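You operate a simulated robot arm through the tools that you are given. There is no shell and no other tool. Be economical: measure what you need, move in short steps, check, and stop when the job is done.

Carry out the task below with a simulated two-armed robot. There is one attempt and no reset: what you move stays moved.

JOB
Take the cap off the bottle that says "Floor Cleaner" on the top of the low cabinet and lay it down there.

The check looks at the end state, three seconds after you hand in, the way a careful person would. Anything else that was tipped, shoved, dropped, spilled or broken makes it a failure. A push-on lid holds only when it is set on centred and level and pressed home; a screw cap is set on level and turned clockwise until tight.

ROBOT AND FRAMES
Two 7-joint arms with two-finger parallel grippers on one trunk, on a base that drives. Base frame: it is fixed to the floor where the robot stands at the start and does not move with it; the origin is under the middle of the robot, x ahead of it, y to its left, z up. Readings come in mm, degrees, newtons and seconds.
The left shoulder is at the start at [50, 161, 1173], the right one opposite. With the tool pointing down near the work surface each hand reaches from about 100 to 660 mm from the robot's upright axis, wherever it stands, measured 20 degrees to its own side. Payload 3.43 kg a hand.
The TCP of each hand is the grasp point between the finger pads, 30 mm short of the fingertips. In the tool frame z runs along the fingers and y along their closing line. The gripper opens to 94 mm. The fingers are 28 mm wide and 10 mm thick; the gripper's body (50 by 96 mm) begins 55 mm behind the TCP.
Orientation is told as [roll, pitch, yaw] about the base's x, y, z axes, in that order, counted from this pose: with the fingers straight down and closing along the base's y, the tool's x points along the base's -x, its y along +y and its z along -z.

CONTROLS
- The arms move only by the tool send_rows. It takes "left_rows", "right_rows" or both (then of equal length, played together; a hand with none holds still); each is a list of rows, each a list of 7 numbers: the shift along the tool's x, y, z in mm, then the turn, a rotation vector about the tool's x, y, z in degrees, then the opening, from 0 (shut) to 1 (fully open). In form: [[x, y, z, ax, ay, az, grip], ...]. A call has 1 to 10 rows; each row is the pose to reach, as a shift and turn from the pose commanded when the call began, along the tool's axes at that moment. Each row takes 0.2 s and may step no farther than 50 mm and 8.6 degrees from the row before; otherwise, or with a gripper value out of range, the whole call is refused. Where a pose cannot be reached the arm comes as near as it can. A force on the tool above 40 N (or 10 N above the force at the start of the call, whichever is more), or a blocked arm, ends the call early, and 0.2 s more pass. The fingers move at their own pace (about 45 mm/s each) and stop on an object; they squeeze with about 37 N. The grip force told is the motor's: it shows also when the fingers shut on nothing. Time passes only in rows, and 0.2 s behind the last, so rows that repeat a pose let the fingers close. The reply holds the time, the measured pose of the TCP, the force on the tool along the base axes, the opening and the grip force, in the units named above and with some noise, with the torque about the TCP (base axes, N m) and any sound that the robot's microphone picked up.
- Cameras (640 x 400 px; columns grow to the right, rows downward): "scene" is now at [133.2, -13.3, 1307.9]; the picture's right is [-0.16, -0.99, 0.00], its down [-0.45, 0.08, -0.89] and it looks along [0.88, -0.15, -0.46] (base axes); focal length 214 px, centre (320, 200). "left" rides on the left gripper at [76, -14, -102] in its tool frame; the picture's right is [0.18, 0.98, 0.00], its down [-0.75, 0.14, -0.64] and it looks along [-0.63, 0.12, 0.77] (tool axes); focal length 243 px, centre (320, 200). "right" rides on the right gripper at [76, 14, -102] in its tool frame; the picture's right is [-0.18, 0.98, 0.00], its down [-0.75, -0.14, -0.64] and it looks along [-0.63, -0.12, 0.77] (tool axes); focal length 243 px, centre (320, 200). There is no depth. A picture from a camera that has moved, and an enlarged one, comes with that camera's place and axes in the base frame and with its lens.
- snapshot(camera): a new picture of that camera. It takes no simulated time.
- slide_trunk(by): slides the trunk up (or, below 0, down) by that many mm; the arms and the scene camera ride with it, the base frame stays. It gives what a move gives, with no picture.
- base_move(legs): drives the robot by 1 to 6 legs, each [ahead, left, turn to the left] in mm, mm and degrees, along the robot's own axes; the way and the turn of a leg run together, so that a leg with both is an arc; at most 1500 mm and 180 degrees a leg. The arms and the cameras ride along, it lands a little off, and it stops where it bumps. It gives what a move gives.
- pan_tilt(pan, tilt): turns the head with the scene camera to pan (to the left, within 80 degrees either way) and tilt (down, from -29 to 69), counted from straight ahead of the robot. It gives what a move gives.
- enlarge(camera, box): a new picture of the part [left, top, right, bottom] of that camera's present view, enlarged. It takes no simulated time.
- hand_in(): hands the job in; it is judged then, once.

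Go step by step. Nothing tells you exact positions but the pictures and the camera data: compare them with the known pose of the tool, close in by small moves and look again before you grip or let go. The budget is 120 turns and 100 pictures, counting those below and the enlarged ones. Unless the task says otherwise, let go and move clear before handing in, and close with one line.

The tools are called after "Emit:" by a JSON object that holds its "fn" and its "kwargs". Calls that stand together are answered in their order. send_rows: Moves the arms, as the interface text tells. Its arguments: {"type":"object","properties":{"left_rows":{"type":"array","items":{"type":"array","items":{"type":"number"}}},"right_rows":{"type":"array","items":{"type":"array","items":{"type":"number"}}}},"required":[]} The other tools are called the same way: slide_trunk (by) slides the trunk up or down; base_move (legs) drives the base; pan_tilt (pan, tilt) turns the head that bears the scene camera; snapshot (camera) takes a picture; enlarge (camera, box) takes an enlarged picture of a part of a camera's view; hand_in () hands the job in.

At the start:

```text
time: 0.0
left_tcp_pos: [394.7, 109.4, 1231.3]
left_tcp_rot: [-0.1, 0.0, 0.1]
left_ft_force: [-0.1, 0.6, -0.3]
left_torque: [0.0, 0.01, -0.02]
left_width: 94.2
left_grasp_force: 0.0
right_tcp_pos: [314.2, -145.5, 1242.8]
right_tcp_rot: [0.2, 0.1, 0.0]
right_ft_force: [-0.3, -0.7, -0.7]
right_torque: [-0.01, 0.0, -0.03]
right_width: 94.2
right_grasp_force: 0.2
trunk travel left (down, up): [-200.0, 67.0]
robot x, y, heading: [-3.6, 1.4, 0.0]
head pan, tilt: [-9.4, 27.4]
```

scene: 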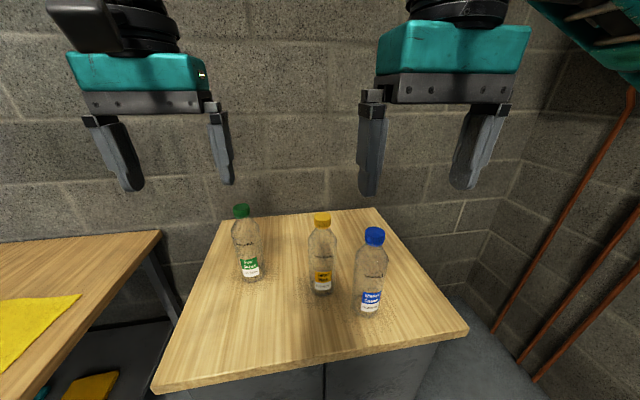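
right: 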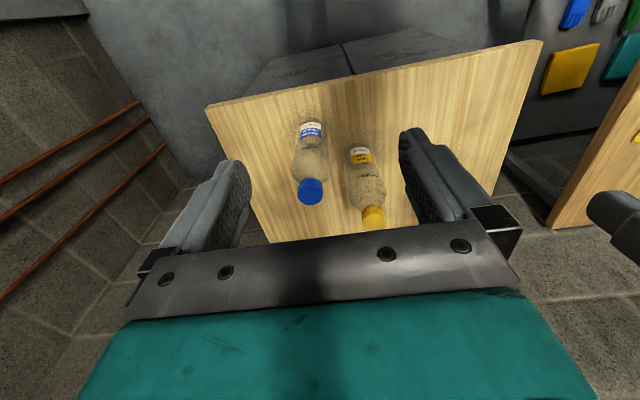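
left: 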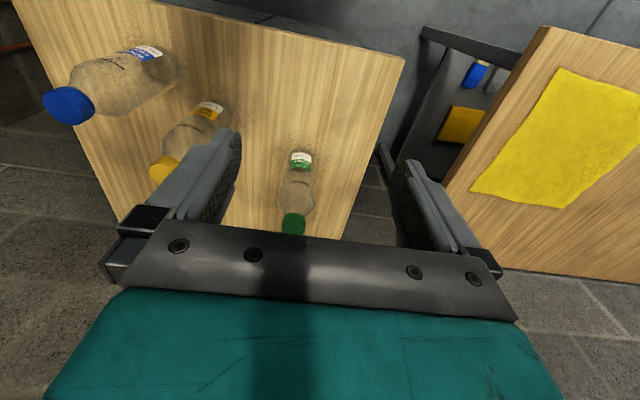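

Three bottles with green, yellow and blue caps stand on a cabinet. I need to read the labels first.

Emit:
{"fn": "enlarge", "kwargs": {"camera": "scene", "box": [220, 195, 280, 295]}}

Emit:
{"fn": "enlarge", "kwargs": {"camera": "scene", "box": [295, 200, 405, 325]}}

```text
4.00 times, centred on (250, 245) of scene
camera zoom: at [133.2, -13.3, 1307.9], right [-0.16, -0.99, 0.0], down [-0.45, 0.08, -0.89], along [0.88, -0.15, -0.46], focal length 858 px, centre (600, 20)
```

zoom: 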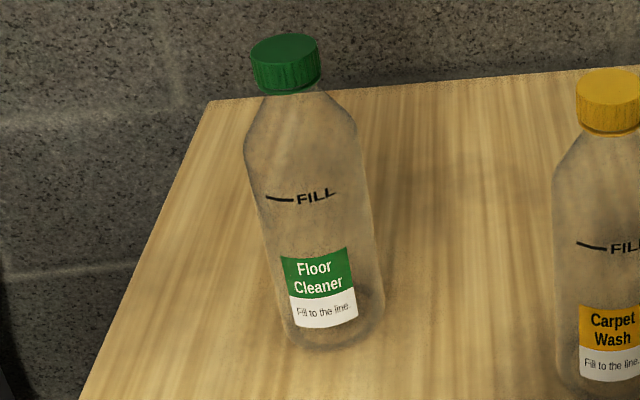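

```text
3.20 times, centred on (350, 262) of scene
camera zoom: at [133.2, -13.3, 1307.9], right [-0.16, -0.99, 0.0], down [-0.45, 0.08, -0.89], along [0.88, -0.15, -0.46], focal length 686 px, centre (224, 0)
```

zoom: 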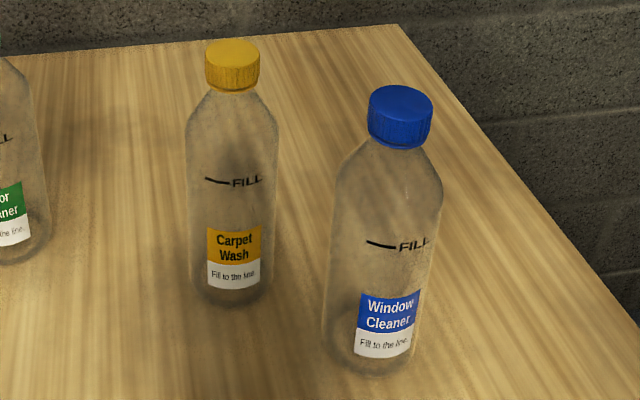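

The green-capped bottle is the Floor Cleaner, at roughly (600, 100) with its top near z 1050. I plan to hold the body with the left hand from the front and unscrew with the right hand from above, so I'll first shift the base left to centre on it.

Emit:
{"fn": "base_move", "kwargs": {"legs": [[0, 100, 0]]}}

Emit:
{"fn": "pan_tilt", "kwargs": {"pan": 0, "tilt": 35}}

Emit:
{"fn": "snapshot", "kwargs": {"camera": "scene"}}

Emit:
{"fn": "snapshot", "kwargs": {"camera": "right"}}

Emit:
{"fn": "snapshot", "kwargs": {"camera": "left"}}

```text
time: 1.1
left_tcp_pos: [396.2, 209.6, 1231.0]
left_tcp_rot: [-0.1, 0.0, 0.1]
left_ft_force: [0.5, 0.4, -1.1]
left_torque: [-0.03, 0.01, -0.01]
left_width: 93.9
left_grasp_force: 0.0
right_tcp_pos: [316.1, -43.9, 1242.9]
right_tcp_rot: [0.1, 0.0, 0.1]
right_ft_force: [-0.6, 0.2, 0.4]
right_torque: [0.0, -0.01, 0.04]
right_width: 94.0
right_grasp_force: 0.1
trunk travel left (down, up): [-200.0, 67.0]
robot x, y, heading: [-0.9, 97.8, -0.0]
head pan, tilt: [-9.4, 27.4]
```

```text
time: 1.9
left_tcp_pos: [395.6, 209.0, 1231.1]
left_tcp_rot: [0.1, 0.0, 0.1]
left_ft_force: [0.1, -0.9, -1.1]
left_torque: [0.0, 0.01, 0.03]
left_width: 94.1
left_grasp_force: 0.1
right_tcp_pos: [314.0, -45.7, 1243.3]
right_tcp_rot: [0.1, 0.0, 0.0]
right_ft_force: [1.0, -0.9, 0.2]
right_torque: [0.02, -0.01, -0.02]
right_width: 93.7
right_grasp_force: 0.1
trunk travel left (down, up): [-200.0, 67.0]
robot x, y, heading: [3.2, 98.3, -0.0]
head pan, tilt: [0.0, 35.0]
```

```text
94 pictures are left
camera scene: at [131.0, 101.4, 1296.1], right [0.0, -1.0, 0.0], down [-0.57, 0.0, -0.82], along [0.82, 0.0, -0.57], focal length 214 px, centre (320, 200)
```

scene: 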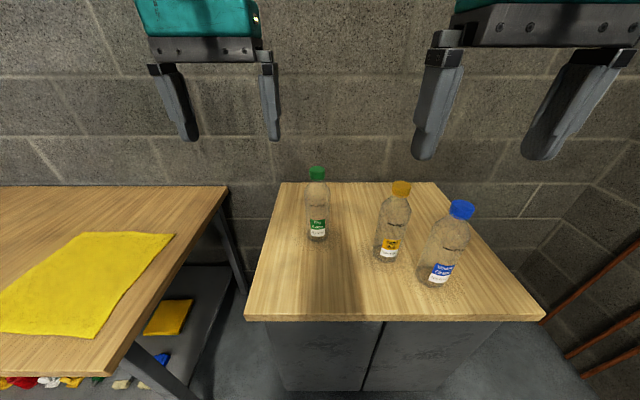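

```text
93 pictures are left
camera right: at [238.2, -33.4, 1346.1], right [0.18, 0.98, 0.0], down [0.75, -0.14, 0.64], along [0.63, -0.12, -0.77], focal length 243 px, centre (320, 200)
```

right: 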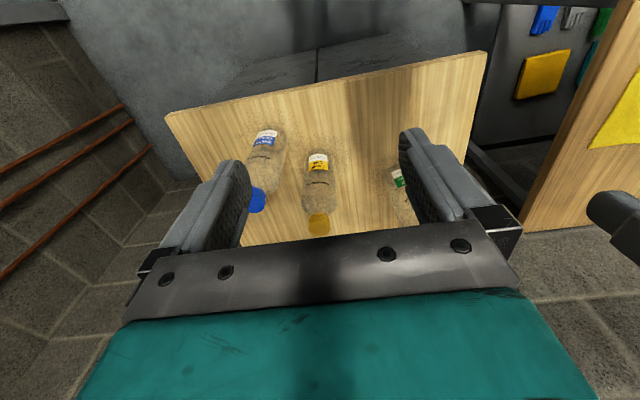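

```text
92 pictures are left
camera left: at [319.7, 194.2, 1334.3], right [-0.19, 0.98, 0.0], down [0.75, 0.14, 0.64], along [0.63, 0.12, -0.77], focal length 243 px, centre (320, 200)
```

left: 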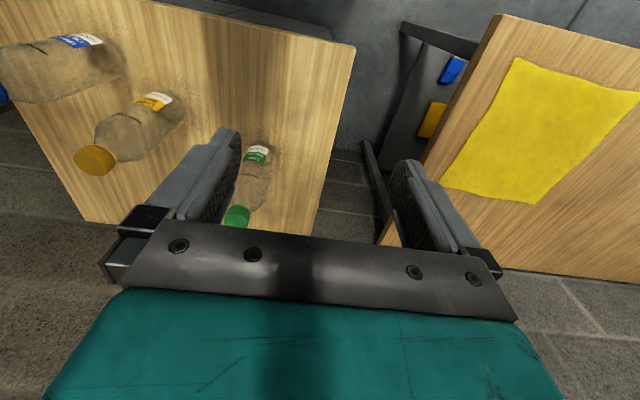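

The bottle is now almost straight ahead. I'll zoom in for accurate pixels.

Emit:
{"fn": "enlarge", "kwargs": {"camera": "scene", "box": [260, 160, 380, 250]}}

Emit:
{"fn": "enlarge", "kwargs": {"camera": "left", "box": [200, 130, 300, 240]}}

```text
4.44 times, centred on (320, 205) of scene
camera zoom: at [131.0, 101.4, 1296.1], right [0.0, -1.0, 0.0], down [-0.57, 0.0, -0.82], along [0.82, 0.0, -0.57], focal length 953 px, centre (320, 178)
```

zoom: 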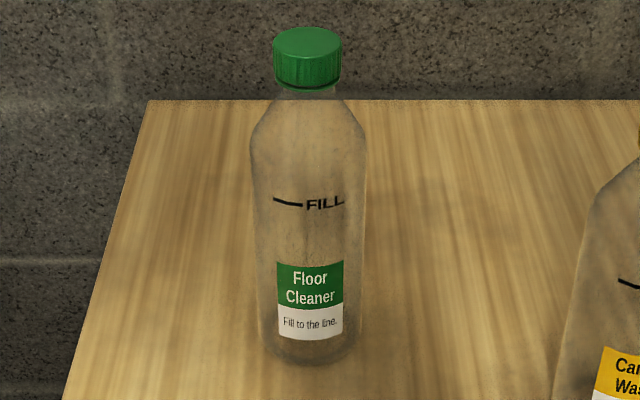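

```text
3.64 times, centred on (250, 185) of left
camera zoom: at [319.7, 194.2, 1334.3], right [-0.19, 0.98, 0.0], down [0.75, 0.14, 0.64], along [0.63, 0.12, -0.77], focal length 882 px, centre (574, 254)
```

zoom: 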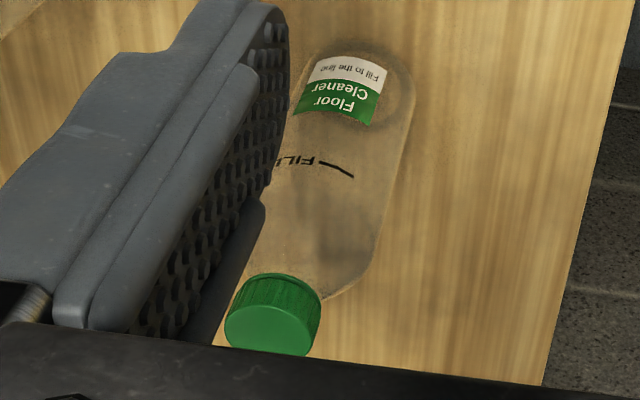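

Triangulated: bottle axis at about (626, 109), base z 800, cap top z 1046, cap about 38 mm across, body about 71 mm. I'll swing the left hand toward horizontal, well clear of the bottle.

Emit:
{"fn": "send_rows", "kwargs": {"left_rows": [[-5, 0, 13, 0, -8, 0, 1], [-10, 0, 26, 0, -16, 0, 1], [-15, 0, 39, 0, -24, 0, 1], [-20, 0, 52, 0, -32, 0, 1], [-25, 0, 65, 0, -40, 0, 1], [-30, 0, 78, 0, -48, 0, 1], [-35, 0, 91, 0, -56, 0, 1], [-40, 0, 104, 0, -64, 0, 1], [-45, 0, 117, 0, -72, 0, 1], [-50, 0, 130, 0, -80, 0, 1]]}}

```text
time: 4.1
left_tcp_pos: [443.1, 205.5, 1101.3]
left_tcp_rot: [0.0, -80.3, -0.2]
left_ft_force: [0.8, 0.1, -0.4]
left_torque: [-0.03, -0.03, 0.0]
left_width: 94.0
left_grasp_force: 0.1
right_tcp_pos: [313.4, -48.1, 1242.4]
right_tcp_rot: [0.3, -0.2, 0.0]
right_ft_force: [-1.3, -0.7, 0.5]
right_torque: [0.05, 0.0, 0.02]
right_width: 94.2
right_grasp_force: 0.2
trunk travel left (down, up): [-200.0, 67.0]
robot x, y, heading: [1.5, 96.8, 0.1]
head pan, tilt: [0.0, 35.0]
```

Emit:
{"fn": "send_rows", "kwargs": {"left_rows": [[28, -10, 20, 4.7, 0, 0.84, 1], [56, -20, 40, 9.4, 0, 1.7, 1], [84, -30, 60, 14.2, 0, 2.5, 1], [112, -40, 80, 18.9, 0, 3.4, 1], [140, -49, 101, 23.6, 0, 4.2, 1], [140, -49, 101, 23.6, 0, 4.2, 1]]}}

Emit:
{"fn": "snapshot", "kwargs": {"camera": "scene"}}

Emit:
{"fn": "snapshot", "kwargs": {"camera": "left"}}

```text
time: 5.5
left_tcp_pos: [462.9, 52.1, 1017.7]
left_tcp_rot: [1.9, -79.2, -23.2]
left_ft_force: [0.1, 0.2, 0.1]
left_torque: [-0.01, -0.02, -0.01]
left_width: 93.9
left_grasp_force: 0.0
left hand out of reach, approached as far as the arm can: row 2, 3, 4, 5, 6
right_tcp_pos: [315.0, -44.6, 1242.8]
right_tcp_rot: [0.1, 0.0, 0.1]
right_ft_force: [-0.9, -0.3, -0.1]
right_torque: [-0.04, 0.01, 0.0]
right_width: 93.8
right_grasp_force: 0.1
trunk travel left (down, up): [-200.0, 67.0]
robot x, y, heading: [2.2, 98.9, -0.2]
head pan, tilt: [0.0, 35.0]
```

```text
89 pictures are left
camera scene: at [131.0, 101.5, 1296.1], right [0.0, -1.0, 0.0], down [-0.57, 0.0, -0.82], along [0.82, 0.0, -0.57], focal length 214 px, centre (320, 200)
```

scene: 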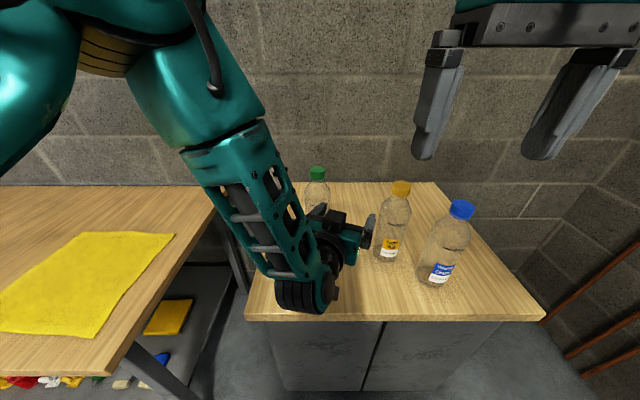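

```text
88 pictures are left
camera left: at [351.4, 79.0, 962.3], right [0.33, 0.93, -0.17], down [-0.41, 0.31, 0.86], along [0.85, -0.21, 0.48], focal length 243 px, centre (320, 200)
```

left: 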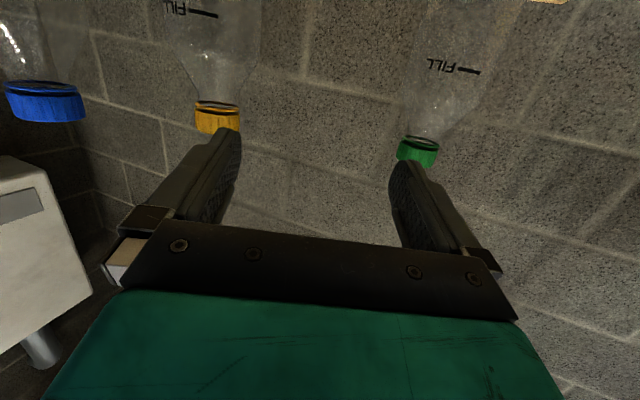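

The left arm couldn't reach folded like that: the shoulder is too high for a horizontal hand. I'll back out, then lower the trunk.

Emit:
{"fn": "send_rows", "kwargs": {"left_rows": [[-9, 26, -17, -4.5, 0, -0.8, 1], [-18, 52, -35, -9, 0, -1.6, 1], [-27, 78, -52, -13.5, 0, -2.4, 1], [-36, 104, -70, -18, 0, -3.2, 1], [-45, 130, -87, -22.5, 0, -4, 1]]}}

```text
time: 6.7
left_tcp_pos: [443.4, 201.3, 1075.4]
left_tcp_rot: [-0.2, -80.1, -0.9]
left_ft_force: [0.5, 1.3, 0.0]
left_torque: [0.01, 0.03, -0.01]
left_width: 94.2
left_grasp_force: 0.0
left hand out of reach, approached as far as the arm can: row 1
right_tcp_pos: [314.4, -45.0, 1242.1]
right_tcp_rot: [0.2, 0.1, 0.0]
right_ft_force: [-0.2, -0.1, 0.5]
right_torque: [0.0, 0.06, 0.04]
right_width: 94.0
right_grasp_force: 0.0
trunk travel left (down, up): [-200.0, 67.0]
robot x, y, heading: [0.1, 101.3, -0.0]
head pan, tilt: [0.0, 35.0]
```

Emit:
{"fn": "slide_trunk", "kwargs": {"by": -130}}

Emit:
{"fn": "snapshot", "kwargs": {"camera": "scene"}}

```text
time: 8.2
left_tcp_pos: [442.8, 203.0, 945.1]
left_tcp_rot: [-0.1, -80.1, -0.8]
left_ft_force: [0.6, 0.2, -0.7]
left_torque: [0.0, 0.0, -0.02]
left_width: 94.0
left_grasp_force: 0.0
right_tcp_pos: [314.2, -46.4, 1114.4]
right_tcp_rot: [0.1, -0.1, 0.0]
right_ft_force: [0.0, 0.3, 0.3]
right_torque: [0.01, 0.01, 0.02]
right_width: 93.7
right_grasp_force: 0.1
trunk travel left (down, up): [-70.0, 197.0]
robot x, y, heading: [-2.6, 100.3, -0.1]
head pan, tilt: [0.0, 35.0]
```

```text
87 pictures are left
camera scene: at [130.9, 101.6, 1166.1], right [0.0, -1.0, 0.0], down [-0.57, 0.0, -0.82], along [0.82, 0.0, -0.57], focal length 214 px, centre (320, 200)
```

scene: 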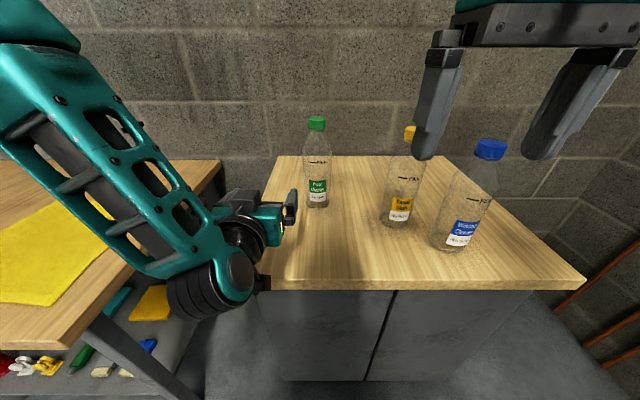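

Emit:
{"fn": "send_rows", "kwargs": {"left_rows": [[-2, -15, 15, 4.9, 0, 0.9, 1], [-4, -30, 30, 9.8, 0, 1.8, 1], [-6, -46, 50, 14.8, 0, 2.6, 1], [-8, -61, 70, 19.7, 0, 3.5, 1]]}}

Emit:
{"fn": "snapshot", "kwargs": {"camera": "scene"}}

Emit:
{"fn": "snapshot", "kwargs": {"camera": "left"}}

```text
time: 9.2
left_tcp_pos: [490.6, 86.4, 967.1]
left_tcp_rot: [1.8, -79.5, -21.1]
left_ft_force: [-0.2, -0.5, -0.1]
left_torque: [-0.02, 0.01, -0.01]
left_width: 94.1
left_grasp_force: 0.1
left hand out of reach, approached as far as the arm can: row 2, 3, 4
right_tcp_pos: [314.8, -46.1, 1112.9]
right_tcp_rot: [0.1, -0.1, 0.0]
right_ft_force: [-0.3, 0.4, 0.0]
right_torque: [0.01, 0.01, 0.02]
right_width: 93.6
right_grasp_force: 0.0
trunk travel left (down, up): [-70.0, 197.0]
robot x, y, heading: [-0.7, 100.8, 0.1]
head pan, tilt: [0.0, 35.0]
```

```text
86 pictures are left
camera scene: at [130.8, 101.0, 1166.1], right [0.0, -1.0, 0.0], down [-0.57, 0.0, -0.82], along [0.82, 0.0, -0.57], focal length 214 px, centre (320, 200)
```

scene: 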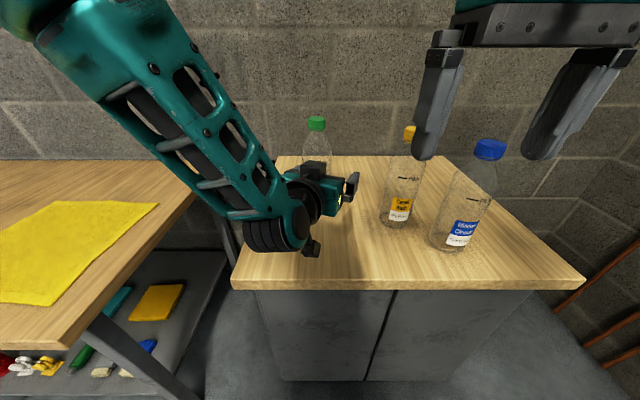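

```text
85 pictures are left
camera left: at [378.5, 110.8, 910.8], right [0.3, 0.94, -0.18], down [-0.42, 0.29, 0.86], along [0.86, -0.18, 0.48], focal length 243 px, centre (320, 200)
```

left: 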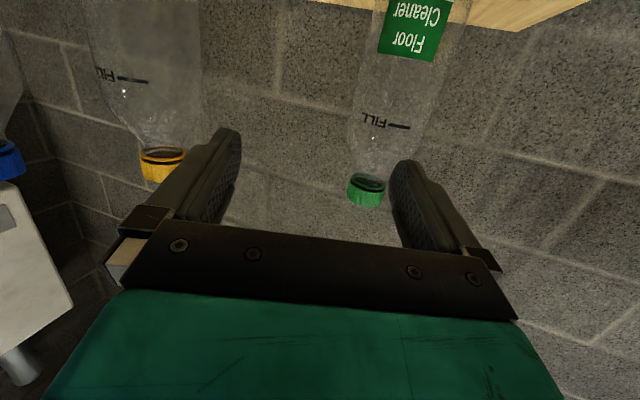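

Wrist limit again with the hand so level. I'll tilt the fingers about 30° down from horizontal instead, still short of the bottle.

Emit:
{"fn": "send_rows", "kwargs": {"left_rows": [[-6, 20, -5, 0, 6.5, 0, 1], [-12, 40, 0, 0, 13, 0, 1], [-17, 68, 10, 0, 20, 0, 1], [-17, 68, 20, 0, 20, 0, 1]]}}

Emit:
{"fn": "snapshot", "kwargs": {"camera": "left"}}

Emit:
{"fn": "snapshot", "kwargs": {"camera": "scene"}}

```text
time: 10.2
left_tcp_pos: [536.4, 143.1, 978.4]
left_tcp_rot: [-0.1, -60.1, -21.0]
left_ft_force: [-0.5, 0.0, 0.2]
left_torque: [0.03, -0.01, -0.04]
left_width: 94.0
left_grasp_force: 0.2
right_tcp_pos: [314.9, -46.6, 1113.7]
right_tcp_rot: [0.1, -0.1, 0.0]
right_ft_force: [0.1, 0.1, 0.0]
right_torque: [0.01, 0.02, -0.02]
right_width: 93.8
right_grasp_force: 0.2
trunk travel left (down, up): [-70.0, 197.0]
robot x, y, heading: [-0.2, 101.4, -0.1]
head pan, tilt: [0.0, 35.0]
```

```text
84 pictures are left
camera left: at [414.3, 174.5, 964.9], right [0.27, 0.95, -0.16], down [-0.12, 0.2, 0.97], along [0.96, -0.24, 0.16], focal length 243 px, centre (320, 200)
```

left: 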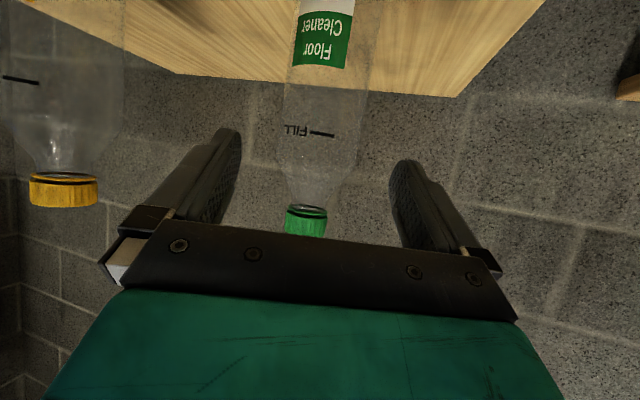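

```text
83 pictures are left
camera scene: at [131.2, 101.6, 1166.0], right [0.0, -1.0, 0.0], down [-0.57, 0.0, -0.82], along [0.82, 0.0, -0.57], focal length 214 px, centre (320, 200)
```

scene: 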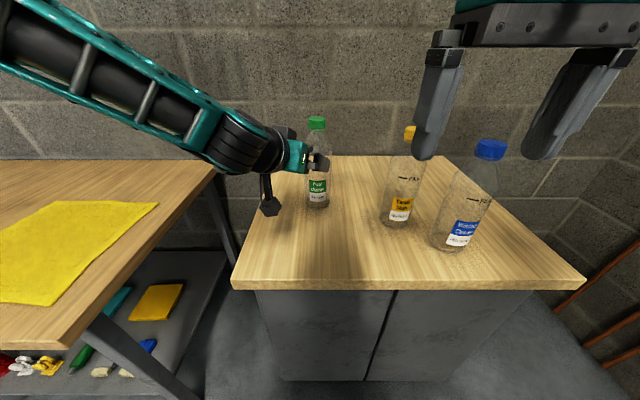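

Emit:
{"fn": "enlarge", "kwargs": {"camera": "left", "box": [240, 40, 420, 240]}}

```text
2.00 times, centred on (330, 140) of left
camera zoom: at [414.3, 174.5, 964.9], right [0.27, 0.95, -0.16], down [-0.12, 0.2, 0.97], along [0.96, -0.24, 0.16], focal length 485 px, centre (300, 320)
```

zoom: 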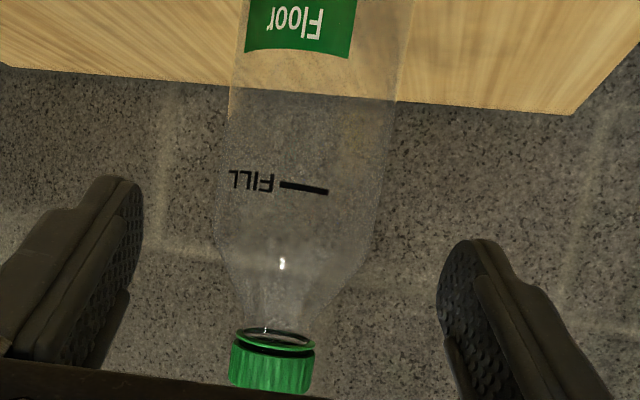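

Bottle centred to within about 2 mm of the tool line. I'll advance part way with a slight correction.

Emit:
{"fn": "send_rows", "kwargs": {"left_rows": [[2, 1.5, 20, 0, 0, 0, 1], [2.4, 1.5, 40, 0, 0, 0, 1], [2.4, 1.5, 60, 0, 0, 0, 1]]}}

Emit:
{"fn": "snapshot", "kwargs": {"camera": "left"}}

Emit:
{"fn": "enlarge", "kwargs": {"camera": "scene", "box": [250, 100, 390, 220]}}

```text
time: 11.0
left_tcp_pos: [585.6, 126.0, 947.1]
left_tcp_rot: [0.0, -60.0, -21.0]
left_ft_force: [-0.3, -0.7, -0.5]
left_torque: [-0.04, -0.02, -0.01]
left_width: 93.7
left_grasp_force: 0.1
right_tcp_pos: [314.5, -46.6, 1112.4]
right_tcp_rot: [0.2, 0.0, 0.0]
right_ft_force: [1.0, 0.8, -0.2]
right_torque: [0.02, -0.03, -0.02]
right_width: 94.1
right_grasp_force: 0.1
trunk travel left (down, up): [-70.0, 197.0]
robot x, y, heading: [1.9, 102.0, 0.1]
head pan, tilt: [0.0, 35.0]
```

```text
81 pictures are left
camera left: at [462.4, 157.5, 933.6], right [0.27, 0.95, -0.16], down [-0.12, 0.2, 0.97], along [0.96, -0.24, 0.16], focal length 243 px, centre (320, 200)
```

left: 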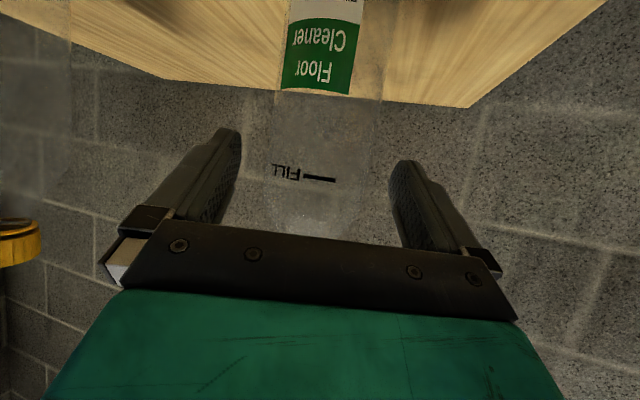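

```text
3.33 times, centred on (320, 160) of scene
camera zoom: at [131.2, 101.6, 1166.1], right [0.0, -1.0, 0.0], down [-0.57, 0.0, -0.82], along [0.82, 0.0, -0.57], focal length 715 px, centre (320, 333)
```

zoom: 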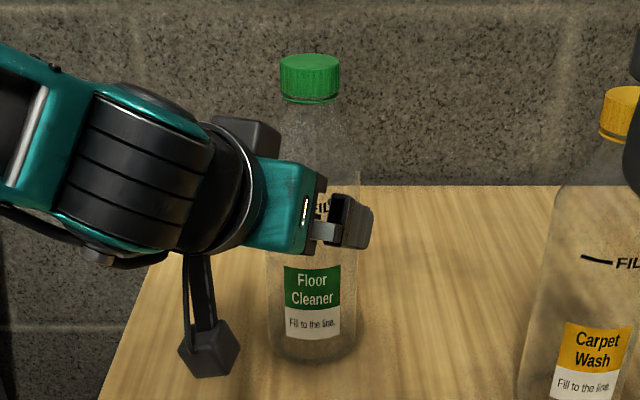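

Emit:
{"fn": "enlarge", "kwargs": {"camera": "left", "box": [200, 70, 440, 250]}}

```text
2.22 times, centred on (320, 160) of left
camera zoom: at [462.4, 157.5, 933.6], right [0.27, 0.95, -0.16], down [-0.12, 0.2, 0.97], along [0.96, -0.24, 0.16], focal length 539 px, centre (320, 289)
```

zoom: 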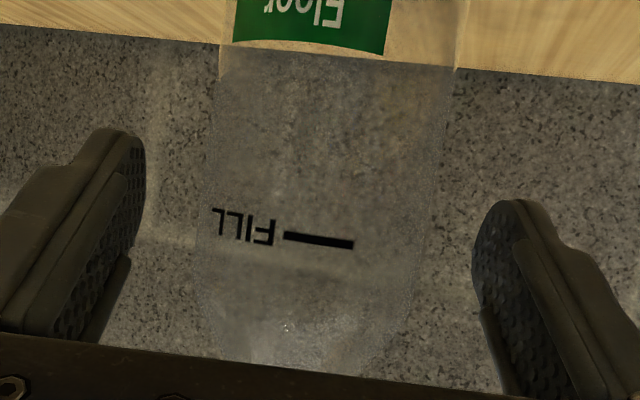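

Emit:
{"fn": "send_rows", "kwargs": {"left_rows": [[5, 0.5, 15, 0, 0, 0, 1], [10, 0.5, 30, 0, 0, 0, 1], [15, 0.5, 44, 0, 0, 0, 1]]}}

Emit:
{"fn": "snapshot", "kwargs": {"camera": "left"}}

Emit:
{"fn": "enlarge", "kwargs": {"camera": "scene", "box": [250, 100, 390, 220]}}

```text
time: 11.8
left_tcp_pos: [613.6, 115.8, 912.5]
left_tcp_rot: [0.1, -60.1, -21.2]
left_ft_force: [0.0, -0.6, 0.0]
left_torque: [0.01, 0.01, 0.01]
left_width: 94.0
left_grasp_force: 0.1
right_tcp_pos: [314.6, -46.5, 1113.8]
right_tcp_rot: [0.1, 0.0, 0.0]
right_ft_force: [0.1, 0.8, -0.7]
right_torque: [-0.02, -0.02, 0.0]
right_width: 94.0
right_grasp_force: 0.1
trunk travel left (down, up): [-70.0, 197.0]
robot x, y, heading: [3.3, 96.0, 0.1]
head pan, tilt: [0.0, 35.0]
```

```text
78 pictures are left
camera left: at [491.0, 147.2, 898.4], right [0.27, 0.95, -0.16], down [-0.12, 0.2, 0.97], along [0.96, -0.24, 0.16], focal length 243 px, centre (320, 200)
```

left: 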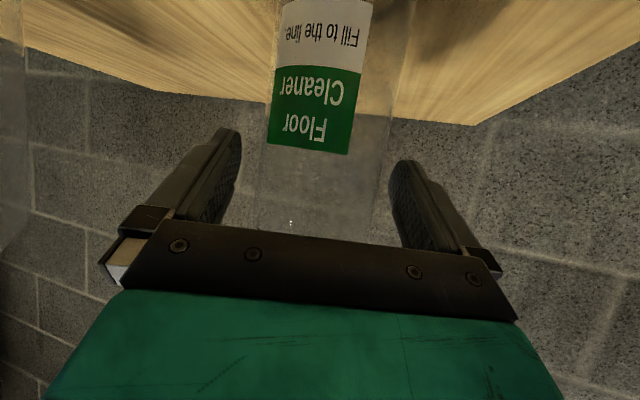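

```text
3.33 times, centred on (320, 160) of scene
camera zoom: at [131.1, 101.6, 1166.1], right [0.0, -1.0, 0.0], down [-0.57, 0.0, -0.82], along [0.82, 0.0, -0.57], focal length 715 px, centre (320, 333)
```

zoom: 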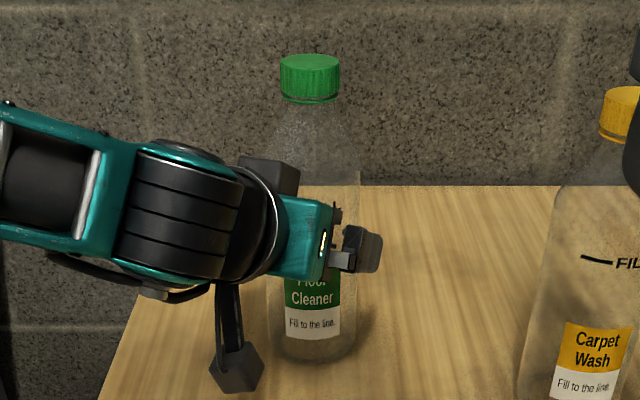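

Emit:
{"fn": "enlarge", "kwargs": {"camera": "left", "box": [210, 110, 430, 260]}}

```text
2.67 times, centred on (320, 185) of left
camera zoom: at [491.0, 147.2, 898.4], right [0.27, 0.95, -0.16], down [-0.12, 0.2, 0.97], along [0.96, -0.24, 0.16], focal length 647 px, centre (320, 240)
```

zoom: 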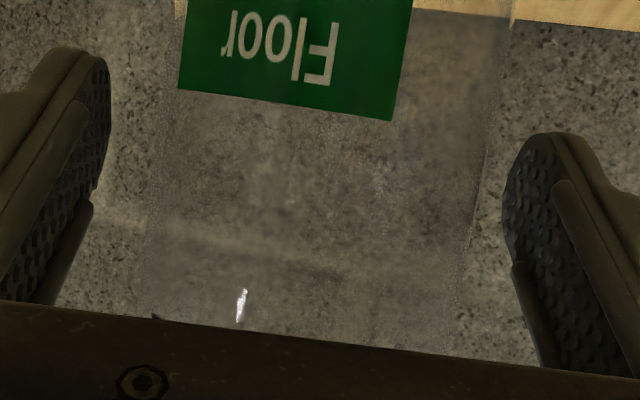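

Nearly centred; I'll shift ~2 mm in tool y and close on the body.

Emit:
{"fn": "send_rows", "kwargs": {"left_rows": [[0, 2, 0, 0, 0, 0, 1], [0, 2, 0, 0, 0, 0, 0.82], [0, 2, 0, 0, 0, 0, 0.5], [0, 2, 0, 0, 0, 0, 0.5], [0, 2, 0, 0, 0, 0, 0.5]]}}

Emit:
{"fn": "snapshot", "kwargs": {"camera": "left"}}

Emit:
{"fn": "enlarge", "kwargs": {"camera": "scene", "box": [250, 100, 390, 220]}}

```text
time: 13.0
left_tcp_pos: [615.1, 118.5, 911.8]
left_tcp_rot: [0.0, -59.9, -21.0]
left_ft_force: [-1.0, -1.5, 0.4]
left_torque: [0.02, -0.01, 0.01]
left_width: 74.5
left_grasp_force: 36.8
right_tcp_pos: [313.9, -45.4, 1113.4]
right_tcp_rot: [0.1, -0.1, 0.0]
right_ft_force: [-0.6, 0.6, 0.7]
right_torque: [0.0, -0.02, 0.02]
right_width: 93.9
right_grasp_force: 0.1
trunk travel left (down, up): [-70.0, 197.0]
robot x, y, heading: [-1.5, 100.8, 0.0]
head pan, tilt: [0.0, 35.0]
```

```text
75 pictures are left
camera left: at [491.5, 149.1, 898.4], right [0.27, 0.95, -0.16], down [-0.12, 0.2, 0.97], along [0.96, -0.24, 0.16], focal length 243 px, centre (320, 200)
```

left: 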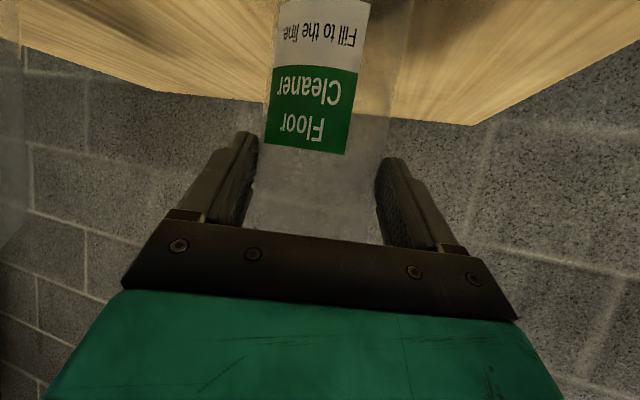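

```text
3.33 times, centred on (320, 160) of scene
camera zoom: at [131.1, 101.6, 1166.1], right [0.0, -1.0, 0.0], down [-0.57, 0.0, -0.82], along [0.82, 0.0, -0.57], focal length 715 px, centre (320, 333)
```

zoom: 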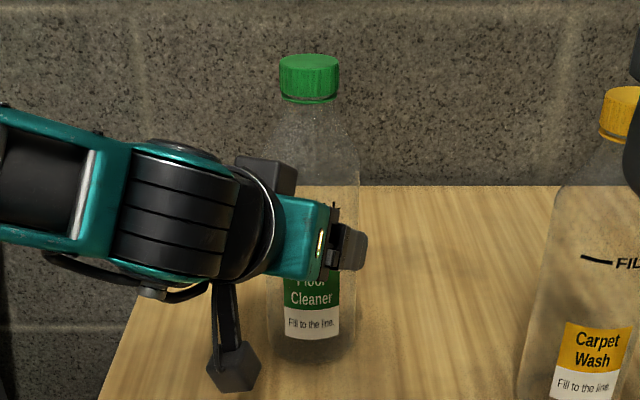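

Bottle is held firmly and didn't move. Now the right hand goes above the cap, hovering around z 1113.

Emit:
{"fn": "send_rows", "kwargs": {"right_rows": [[-39, 19, 0, 0, 0, 0, 1], [-78, 38, 0, 0, 0, 0, 1], [-117, 58, 0, 0, 0, 0, 1], [-156, 77, 0, 0, 0, 0, 1], [-195, 97, 0, 0, 0, 0, 1], [-234, 116, 0, 0, 0, 0, 1], [-273, 136, 0, 0, 0, 0, 1], [-312, 155, 0, 0, 0, 0, 1]]}}

Emit:
{"fn": "snapshot", "kwargs": {"camera": "right"}}

Emit:
{"fn": "snapshot", "kwargs": {"camera": "scene"}}

```text
time: 14.8
left_tcp_pos: [614.4, 117.7, 911.4]
left_tcp_rot: [0.0, -59.9, -21.2]
left_ft_force: [0.4, -0.2, -0.8]
left_torque: [0.0, 0.04, 0.0]
left_width: 74.4
left_grasp_force: 36.8
right_tcp_pos: [557.8, 82.7, 1092.2]
right_tcp_rot: [-0.1, -0.1, 0.0]
right_ft_force: [-0.3, -0.2, -0.8]
right_torque: [0.01, 0.01, 0.0]
right_width: 94.1
right_grasp_force: 0.1
right hand out of reach, approached as far as the arm can: row 7, 8
trunk travel left (down, up): [-70.0, 197.0]
robot x, y, heading: [1.4, 100.2, 0.2]
head pan, tilt: [0.0, 35.0]
```

```text
73 pictures are left
camera right: at [481.4, 95.7, 1194.9], right [0.18, 0.98, 0.0], down [0.75, -0.14, 0.64], along [0.63, -0.12, -0.77], focal length 243 px, centre (320, 200)
```

right: 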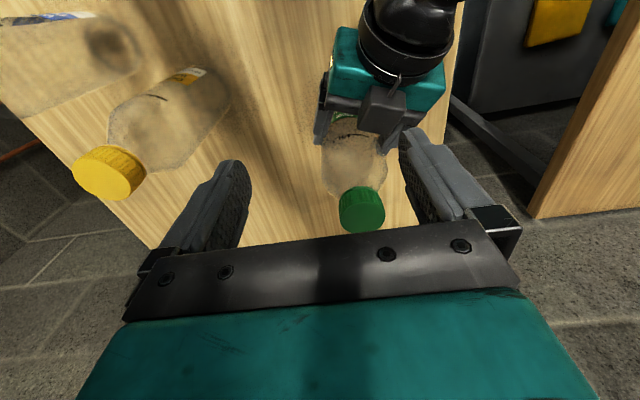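

```text
72 pictures are left
camera scene: at [131.0, 101.4, 1166.1], right [0.0, -1.0, 0.0], down [-0.57, 0.0, -0.82], along [0.82, 0.0, -0.57], focal length 214 px, centre (320, 200)
```

scene: 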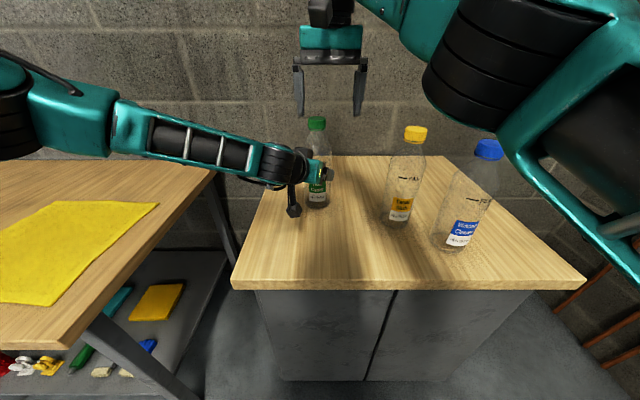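

The right hand falls ~70 mm short; this stance is too far back. I'll check the clearance between the robot and the cabinet before driving forward.

Emit:
{"fn": "pan_tilt", "kwargs": {"pan": 0, "tilt": 69}}

Emit:
{"fn": "snapshot", "kwargs": {"camera": "scene"}}

```text
time: 15.8
left_tcp_pos: [615.0, 117.8, 913.7]
left_tcp_rot: [0.1, -60.0, -21.0]
left_ft_force: [0.5, -0.6, 0.1]
left_torque: [0.0, 0.04, 0.01]
left_width: 74.4
left_grasp_force: 37.1
right_tcp_pos: [558.0, 82.3, 1091.7]
right_tcp_rot: [0.1, 0.0, 0.1]
right_ft_force: [-0.2, -0.3, 0.7]
right_torque: [0.0, 0.01, 0.0]
right_width: 93.8
right_grasp_force: 0.0
trunk travel left (down, up): [-70.0, 197.0]
robot x, y, heading: [-0.3, 100.6, 0.1]
head pan, tilt: [0.0, 68.8]
```

```text
71 pictures are left
camera scene: at [99.0, 101.6, 1122.4], right [0.0, -1.0, 0.0], down [-0.93, 0.0, -0.36], along [0.36, 0.0, -0.93], focal length 214 px, centre (320, 200)
```

scene: 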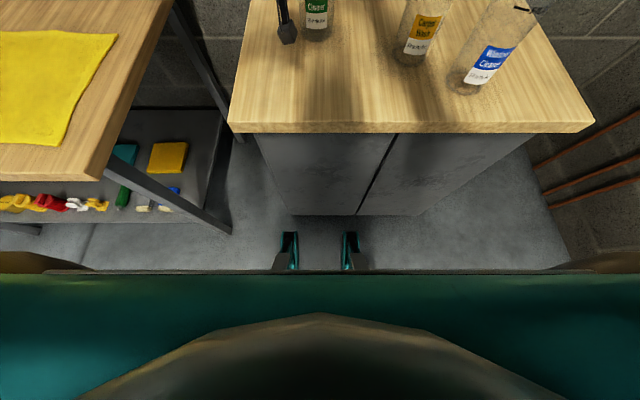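

There's about 100 mm floor clearance at the feet. Turning the robot ~20° left plus a little forward brings the right shoulder closer and keeps the left one back. First I release and retract both hands.

Emit:
{"fn": "send_rows", "kwargs": {"left_rows": [[0, 0, 0, 0, 0, 0, 1], [0, 0, 0, 0, 0, 0, 1], [0, 0, 0, 0, 0, 0, 1], [-8, 0, -22, 0, 0, 0, 1], [-15, 0, -44, 0, 0, 0, 1], [-15, 0, -80, 0, 0, 0, 1], [-15, 0, -120, 0, 0, 0, 1], [-15, 0, -140, 0, 0, 0, 1]], "right_rows": [[20, -10, -8, 0, 0, 0, 1], [40, -25, -15, 0, 0, 0, 1], [70, -45, -20, 0, 0, 0, 1], [100, -65, -20, 0, 0, 0, 1], [130, -85, -20, 0, 0, 0, 1], [160, -105, -20, 0, 0, 0, 1], [180, -125, -20, 0, 0, 0, 1], [190, -130, -20, 0, 0, 0, 1]]}}

Emit:
{"fn": "pan_tilt", "kwargs": {"pan": 0, "tilt": 35}}

Emit:
{"fn": "snapshot", "kwargs": {"camera": "scene"}}

```text
time: 17.6
left_tcp_pos: [506.7, 158.9, 995.0]
left_tcp_rot: [0.1, -60.1, -21.2]
left_ft_force: [-0.5, 0.3, 0.4]
left_torque: [0.0, -0.02, 0.01]
left_width: 94.1
left_grasp_force: 0.0
right_tcp_pos: [367.3, -47.1, 1111.3]
right_tcp_rot: [0.1, 0.0, 0.1]
right_ft_force: [-1.6, 0.5, 0.4]
right_torque: [0.01, -0.05, 0.0]
right_width: 94.0
right_grasp_force: 0.0
trunk travel left (down, up): [-70.0, 197.0]
robot x, y, heading: [1.3, 98.2, 0.1]
head pan, tilt: [0.0, 68.8]
```

```text
time: 18.6
left_tcp_pos: [507.0, 159.9, 994.4]
left_tcp_rot: [0.1, -60.2, -21.0]
left_ft_force: [-0.2, 0.3, 0.3]
left_torque: [-0.01, -0.01, 0.03]
left_width: 94.1
left_grasp_force: 0.2
right_tcp_pos: [369.6, -47.1, 1110.5]
right_tcp_rot: [0.2, -0.1, 0.0]
right_ft_force: [-0.5, 0.1, -0.4]
right_torque: [-0.03, -0.05, 0.0]
right_width: 93.9
right_grasp_force: 0.0
trunk travel left (down, up): [-70.0, 197.0]
robot x, y, heading: [0.9, 102.4, 0.1]
head pan, tilt: [0.0, 35.0]
```

```text
70 pictures are left
camera scene: at [131.0, 101.6, 1166.0], right [0.0, -1.0, 0.0], down [-0.57, 0.0, -0.82], along [0.82, 0.0, -0.57], focal length 214 px, centre (320, 200)
```

scene: 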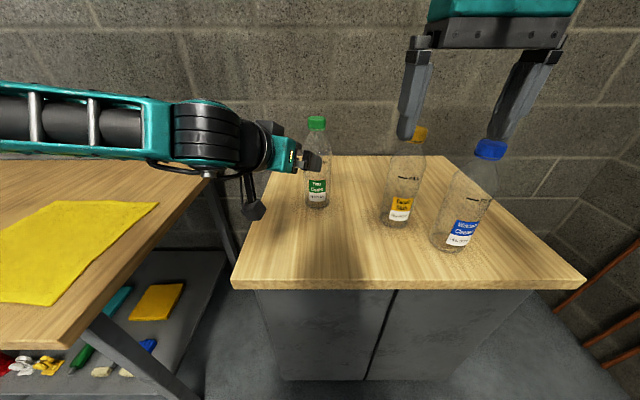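

Emit:
{"fn": "base_move", "kwargs": {"legs": [[0, 0, 20]]}}

Emit:
{"fn": "pan_tilt", "kwargs": {"pan": -20, "tilt": 35}}

Emit:
{"fn": "snapshot", "kwargs": {"camera": "scene"}}

```text
time: 20.1
left_tcp_pos: [456.8, 328.2, 996.0]
left_tcp_rot: [0.0, -60.1, -1.2]
left_ft_force: [0.2, 0.2, 0.4]
left_torque: [0.02, 0.0, 0.01]
left_width: 94.1
left_grasp_force: 0.1
right_tcp_pos: [396.8, 86.8, 1111.4]
right_tcp_rot: [0.2, 0.0, 19.9]
right_ft_force: [0.1, -0.2, 0.4]
right_torque: [-0.01, 0.0, 0.05]
right_width: 94.1
right_grasp_force: 0.0
trunk travel left (down, up): [-70.0, 197.0]
robot x, y, heading: [1.9, 102.9, 19.8]
head pan, tilt: [0.0, 35.0]
```

```text
time: 20.9
left_tcp_pos: [455.6, 327.2, 996.3]
left_tcp_rot: [-0.1, -60.1, -1.2]
left_ft_force: [-0.4, -0.6, -0.1]
left_torque: [-0.02, 0.01, 0.01]
left_width: 94.1
left_grasp_force: 0.0
right_tcp_pos: [396.4, 87.3, 1111.4]
right_tcp_rot: [0.1, 0.0, 19.9]
right_ft_force: [-0.8, -0.2, 0.2]
right_torque: [-0.03, 0.0, 0.03]
right_width: 93.9
right_grasp_force: 0.0
trunk travel left (down, up): [-70.0, 197.0]
robot x, y, heading: [0.0, 99.6, 19.9]
head pan, tilt: [-20.0, 35.0]
```

```text
69 pictures are left
camera scene: at [128.7, 115.1, 1166.1], right [0.0, -1.0, 0.0], down [-0.57, 0.0, -0.82], along [0.82, 0.0, -0.57], focal length 214 px, centre (320, 200)
```

scene: 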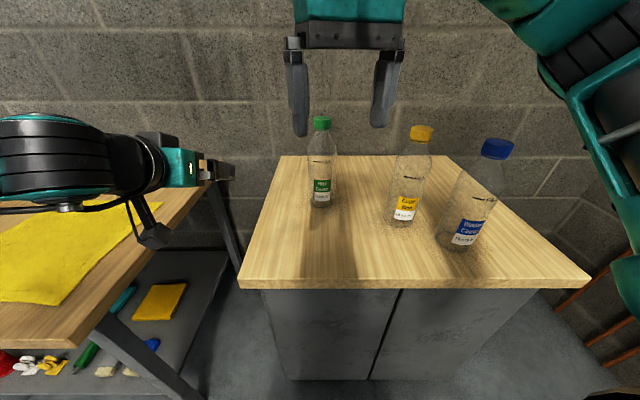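

Clear so far. Now forward 45 mm.

Emit:
{"fn": "base_move", "kwargs": {"legs": [[45, 0, 0]]}}

Emit:
{"fn": "snapshot", "kwargs": {"camera": "scene"}}

Emit:
{"fn": "enlarge", "kwargs": {"camera": "scene", "box": [250, 100, 390, 220]}}

```text
time: 21.8
left_tcp_pos: [499.7, 343.9, 995.6]
left_tcp_rot: [0.0, -60.0, -1.2]
left_ft_force: [0.6, 1.0, -0.2]
left_torque: [0.01, 0.01, 0.01]
left_width: 94.1
left_grasp_force: 0.1
right_tcp_pos: [438.2, 101.7, 1110.7]
right_tcp_rot: [0.1, -0.1, 19.9]
right_ft_force: [-0.3, -0.3, 0.7]
right_torque: [0.01, -0.03, 0.02]
right_width: 93.8
right_grasp_force: 0.0
trunk travel left (down, up): [-70.0, 197.0]
robot x, y, heading: [39.5, 115.7, 19.7]
head pan, tilt: [-20.0, 35.0]
```

```text
68 pictures are left
camera scene: at [171.2, 130.4, 1166.0], right [0.0, -1.0, 0.0], down [-0.57, 0.0, -0.82], along [0.82, 0.0, -0.57], focal length 214 px, centre (320, 200)
```

scene: 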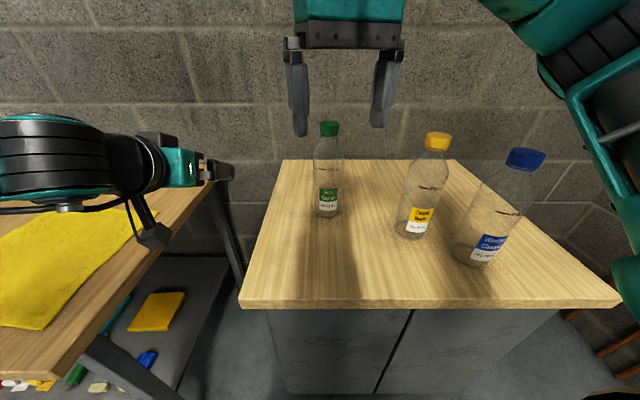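

```text
3.33 times, centred on (320, 160) of scene
camera zoom: at [171.2, 130.4, 1166.0], right [0.0, -1.0, 0.0], down [-0.57, 0.0, -0.82], along [0.82, 0.0, -0.57], focal length 715 px, centre (320, 333)
```

zoom: 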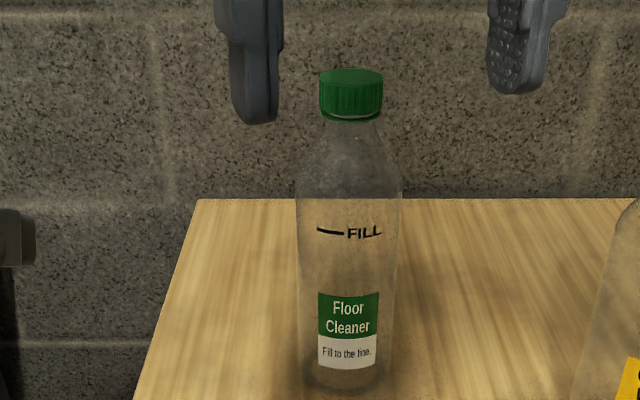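

Bottle still at (626.5, 110.5), untouched. Move the right hand over it to verify reach.

Emit:
{"fn": "send_rows", "kwargs": {"right_rows": [[-36, -11, 1, 0, 0, 0, 1], [-72, -22, 2, 0, 0, 0, 1], [-108, -33, 3, 0, 0, 0, 1], [-144, -45, 4, 0, 0, 0, 1], [-180, -56, 5, 0, 0, 0, 1], [-180, -56, 5, 0, 0, 0, 1]]}}

Emit:
{"fn": "snapshot", "kwargs": {"camera": "right"}}

Emit:
{"fn": "snapshot", "kwargs": {"camera": "scene"}}

```text
time: 23.2
left_tcp_pos: [498.8, 342.7, 995.6]
left_tcp_rot: [0.0, -60.0, -1.3]
left_ft_force: [0.1, 0.2, 0.0]
left_torque: [0.03, -0.01, -0.02]
left_width: 93.9
left_grasp_force: 0.0
right_tcp_pos: [627.3, 108.9, 1107.4]
right_tcp_rot: [-0.1, 0.0, 19.9]
right_ft_force: [-0.2, -0.4, 0.3]
right_torque: [0.02, 0.02, 0.02]
right_width: 94.3
right_grasp_force: 0.0
trunk travel left (down, up): [-70.0, 197.0]
robot x, y, heading: [42.5, 111.4, 19.9]
head pan, tilt: [-20.0, 35.0]
```

```text
66 pictures are left
camera right: at [550.4, 95.2, 1209.8], right [-0.16, 0.99, 0.0], down [0.76, 0.12, 0.64], along [0.63, 0.1, -0.77], focal length 243 px, centre (320, 200)
```

right: 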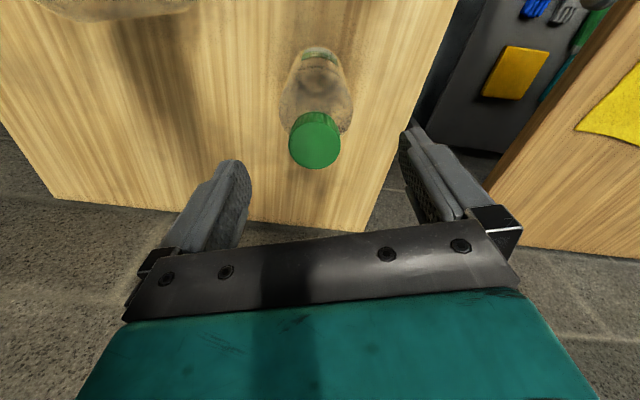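

```text
65 pictures are left
camera scene: at [170.8, 130.2, 1166.1], right [0.0, -1.0, 0.0], down [-0.57, 0.0, -0.82], along [0.82, 0.0, -0.57], focal length 214 px, centre (320, 200)
```

scene: 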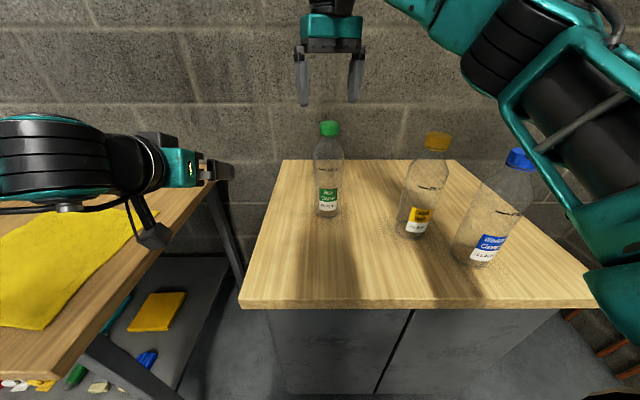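

Reach is fine. I'll measure the cap centre from the right camera.

Emit:
{"fn": "enlarge", "kwargs": {"camera": "right", "box": [260, 90, 380, 180]}}

```text
4.44 times, centred on (320, 135) of right
camera zoom: at [550.4, 95.2, 1209.8], right [-0.16, 0.99, 0.0], down [0.76, 0.12, 0.64], along [0.63, 0.1, -0.77], focal length 1078 px, centre (320, 489)
```

zoom: 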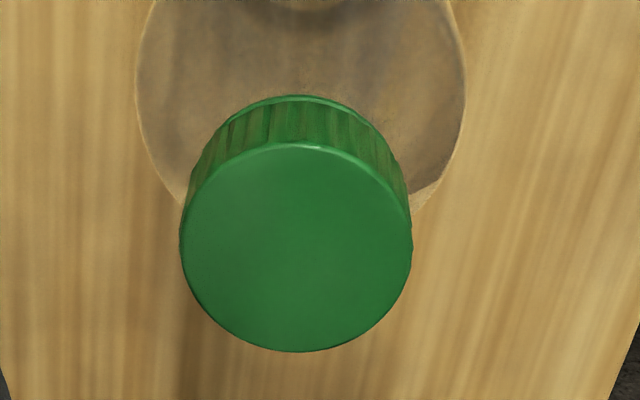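

Emit:
{"fn": "enlarge", "kwargs": {"camera": "scene", "box": [270, 30, 390, 150]}}

```text
3.33 times, centred on (330, 90) of scene
camera zoom: at [170.8, 130.2, 1166.1], right [0.0, -1.0, 0.0], down [-0.57, 0.0, -0.82], along [0.82, 0.0, -0.57], focal length 715 px, centre (287, 567)
```

zoom: 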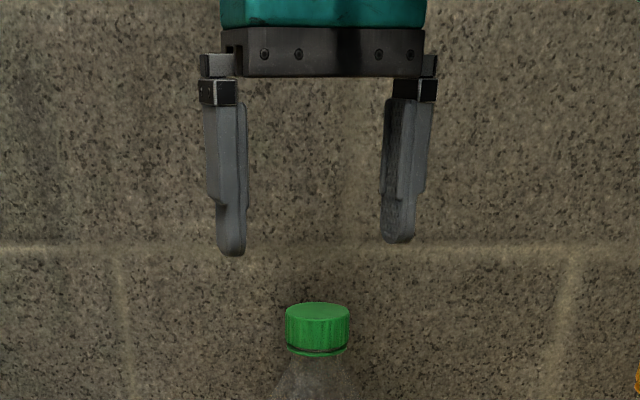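

The two cameras disagree slightly in x (627 vs 636), so I'll lower 30 mm and triangulate again.

Emit:
{"fn": "send_rows", "kwargs": {"right_rows": [[0, 0, 15, 0, 0, 0, 1], [0, 0, 30, 0, 0, 0, 1], [0, 0, 30, 0, 0, 0, 1]]}}

Emit:
{"fn": "enlarge", "kwargs": {"camera": "right", "box": [230, 90, 420, 215]}}

Emit:
{"fn": "enlarge", "kwargs": {"camera": "scene", "box": [270, 60, 390, 150]}}

```text
time: 24.0
left_tcp_pos: [499.8, 343.7, 996.3]
left_tcp_rot: [0.1, -60.1, -1.2]
left_ft_force: [0.4, -0.1, -0.7]
left_torque: [0.02, 0.0, 0.04]
left_width: 94.0
left_grasp_force: 0.0
right_tcp_pos: [626.9, 109.4, 1077.2]
right_tcp_rot: [0.1, 0.0, 19.8]
right_ft_force: [0.3, -1.1, 0.3]
right_torque: [0.0, -0.05, 0.0]
right_width: 94.1
right_grasp_force: 0.0
trunk travel left (down, up): [-70.0, 197.0]
robot x, y, heading: [40.4, 113.7, 20.2]
head pan, tilt: [-20.0, 35.0]
```

```text
3.20 times, centred on (325, 152) of right
camera zoom: at [550.5, 94.8, 1179.5], right [-0.16, 0.99, 0.0], down [0.76, 0.12, 0.64], along [0.63, 0.1, -0.77], focal length 776 px, centre (304, 352)
```

zoom: 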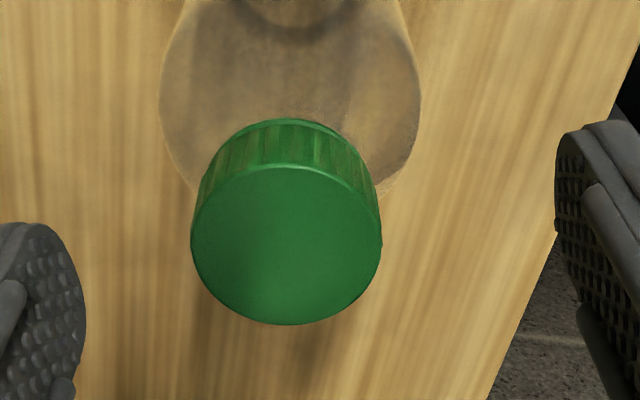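

```text
4.44 times, centred on (330, 105) of scene
camera zoom: at [170.8, 130.2, 1166.1], right [0.0, -1.0, 0.0], down [-0.57, 0.0, -0.82], along [0.82, 0.0, -0.57], focal length 953 px, centre (276, 622)
```

zoom: 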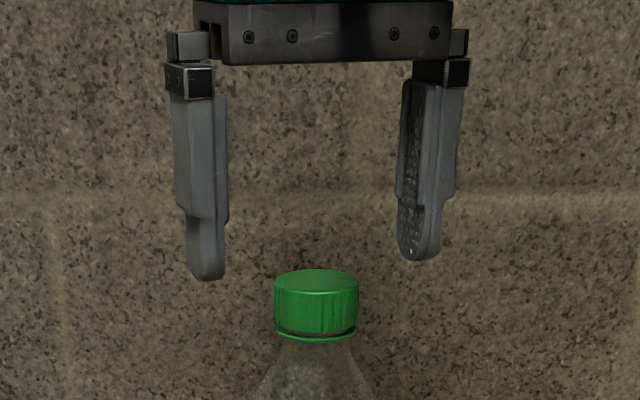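

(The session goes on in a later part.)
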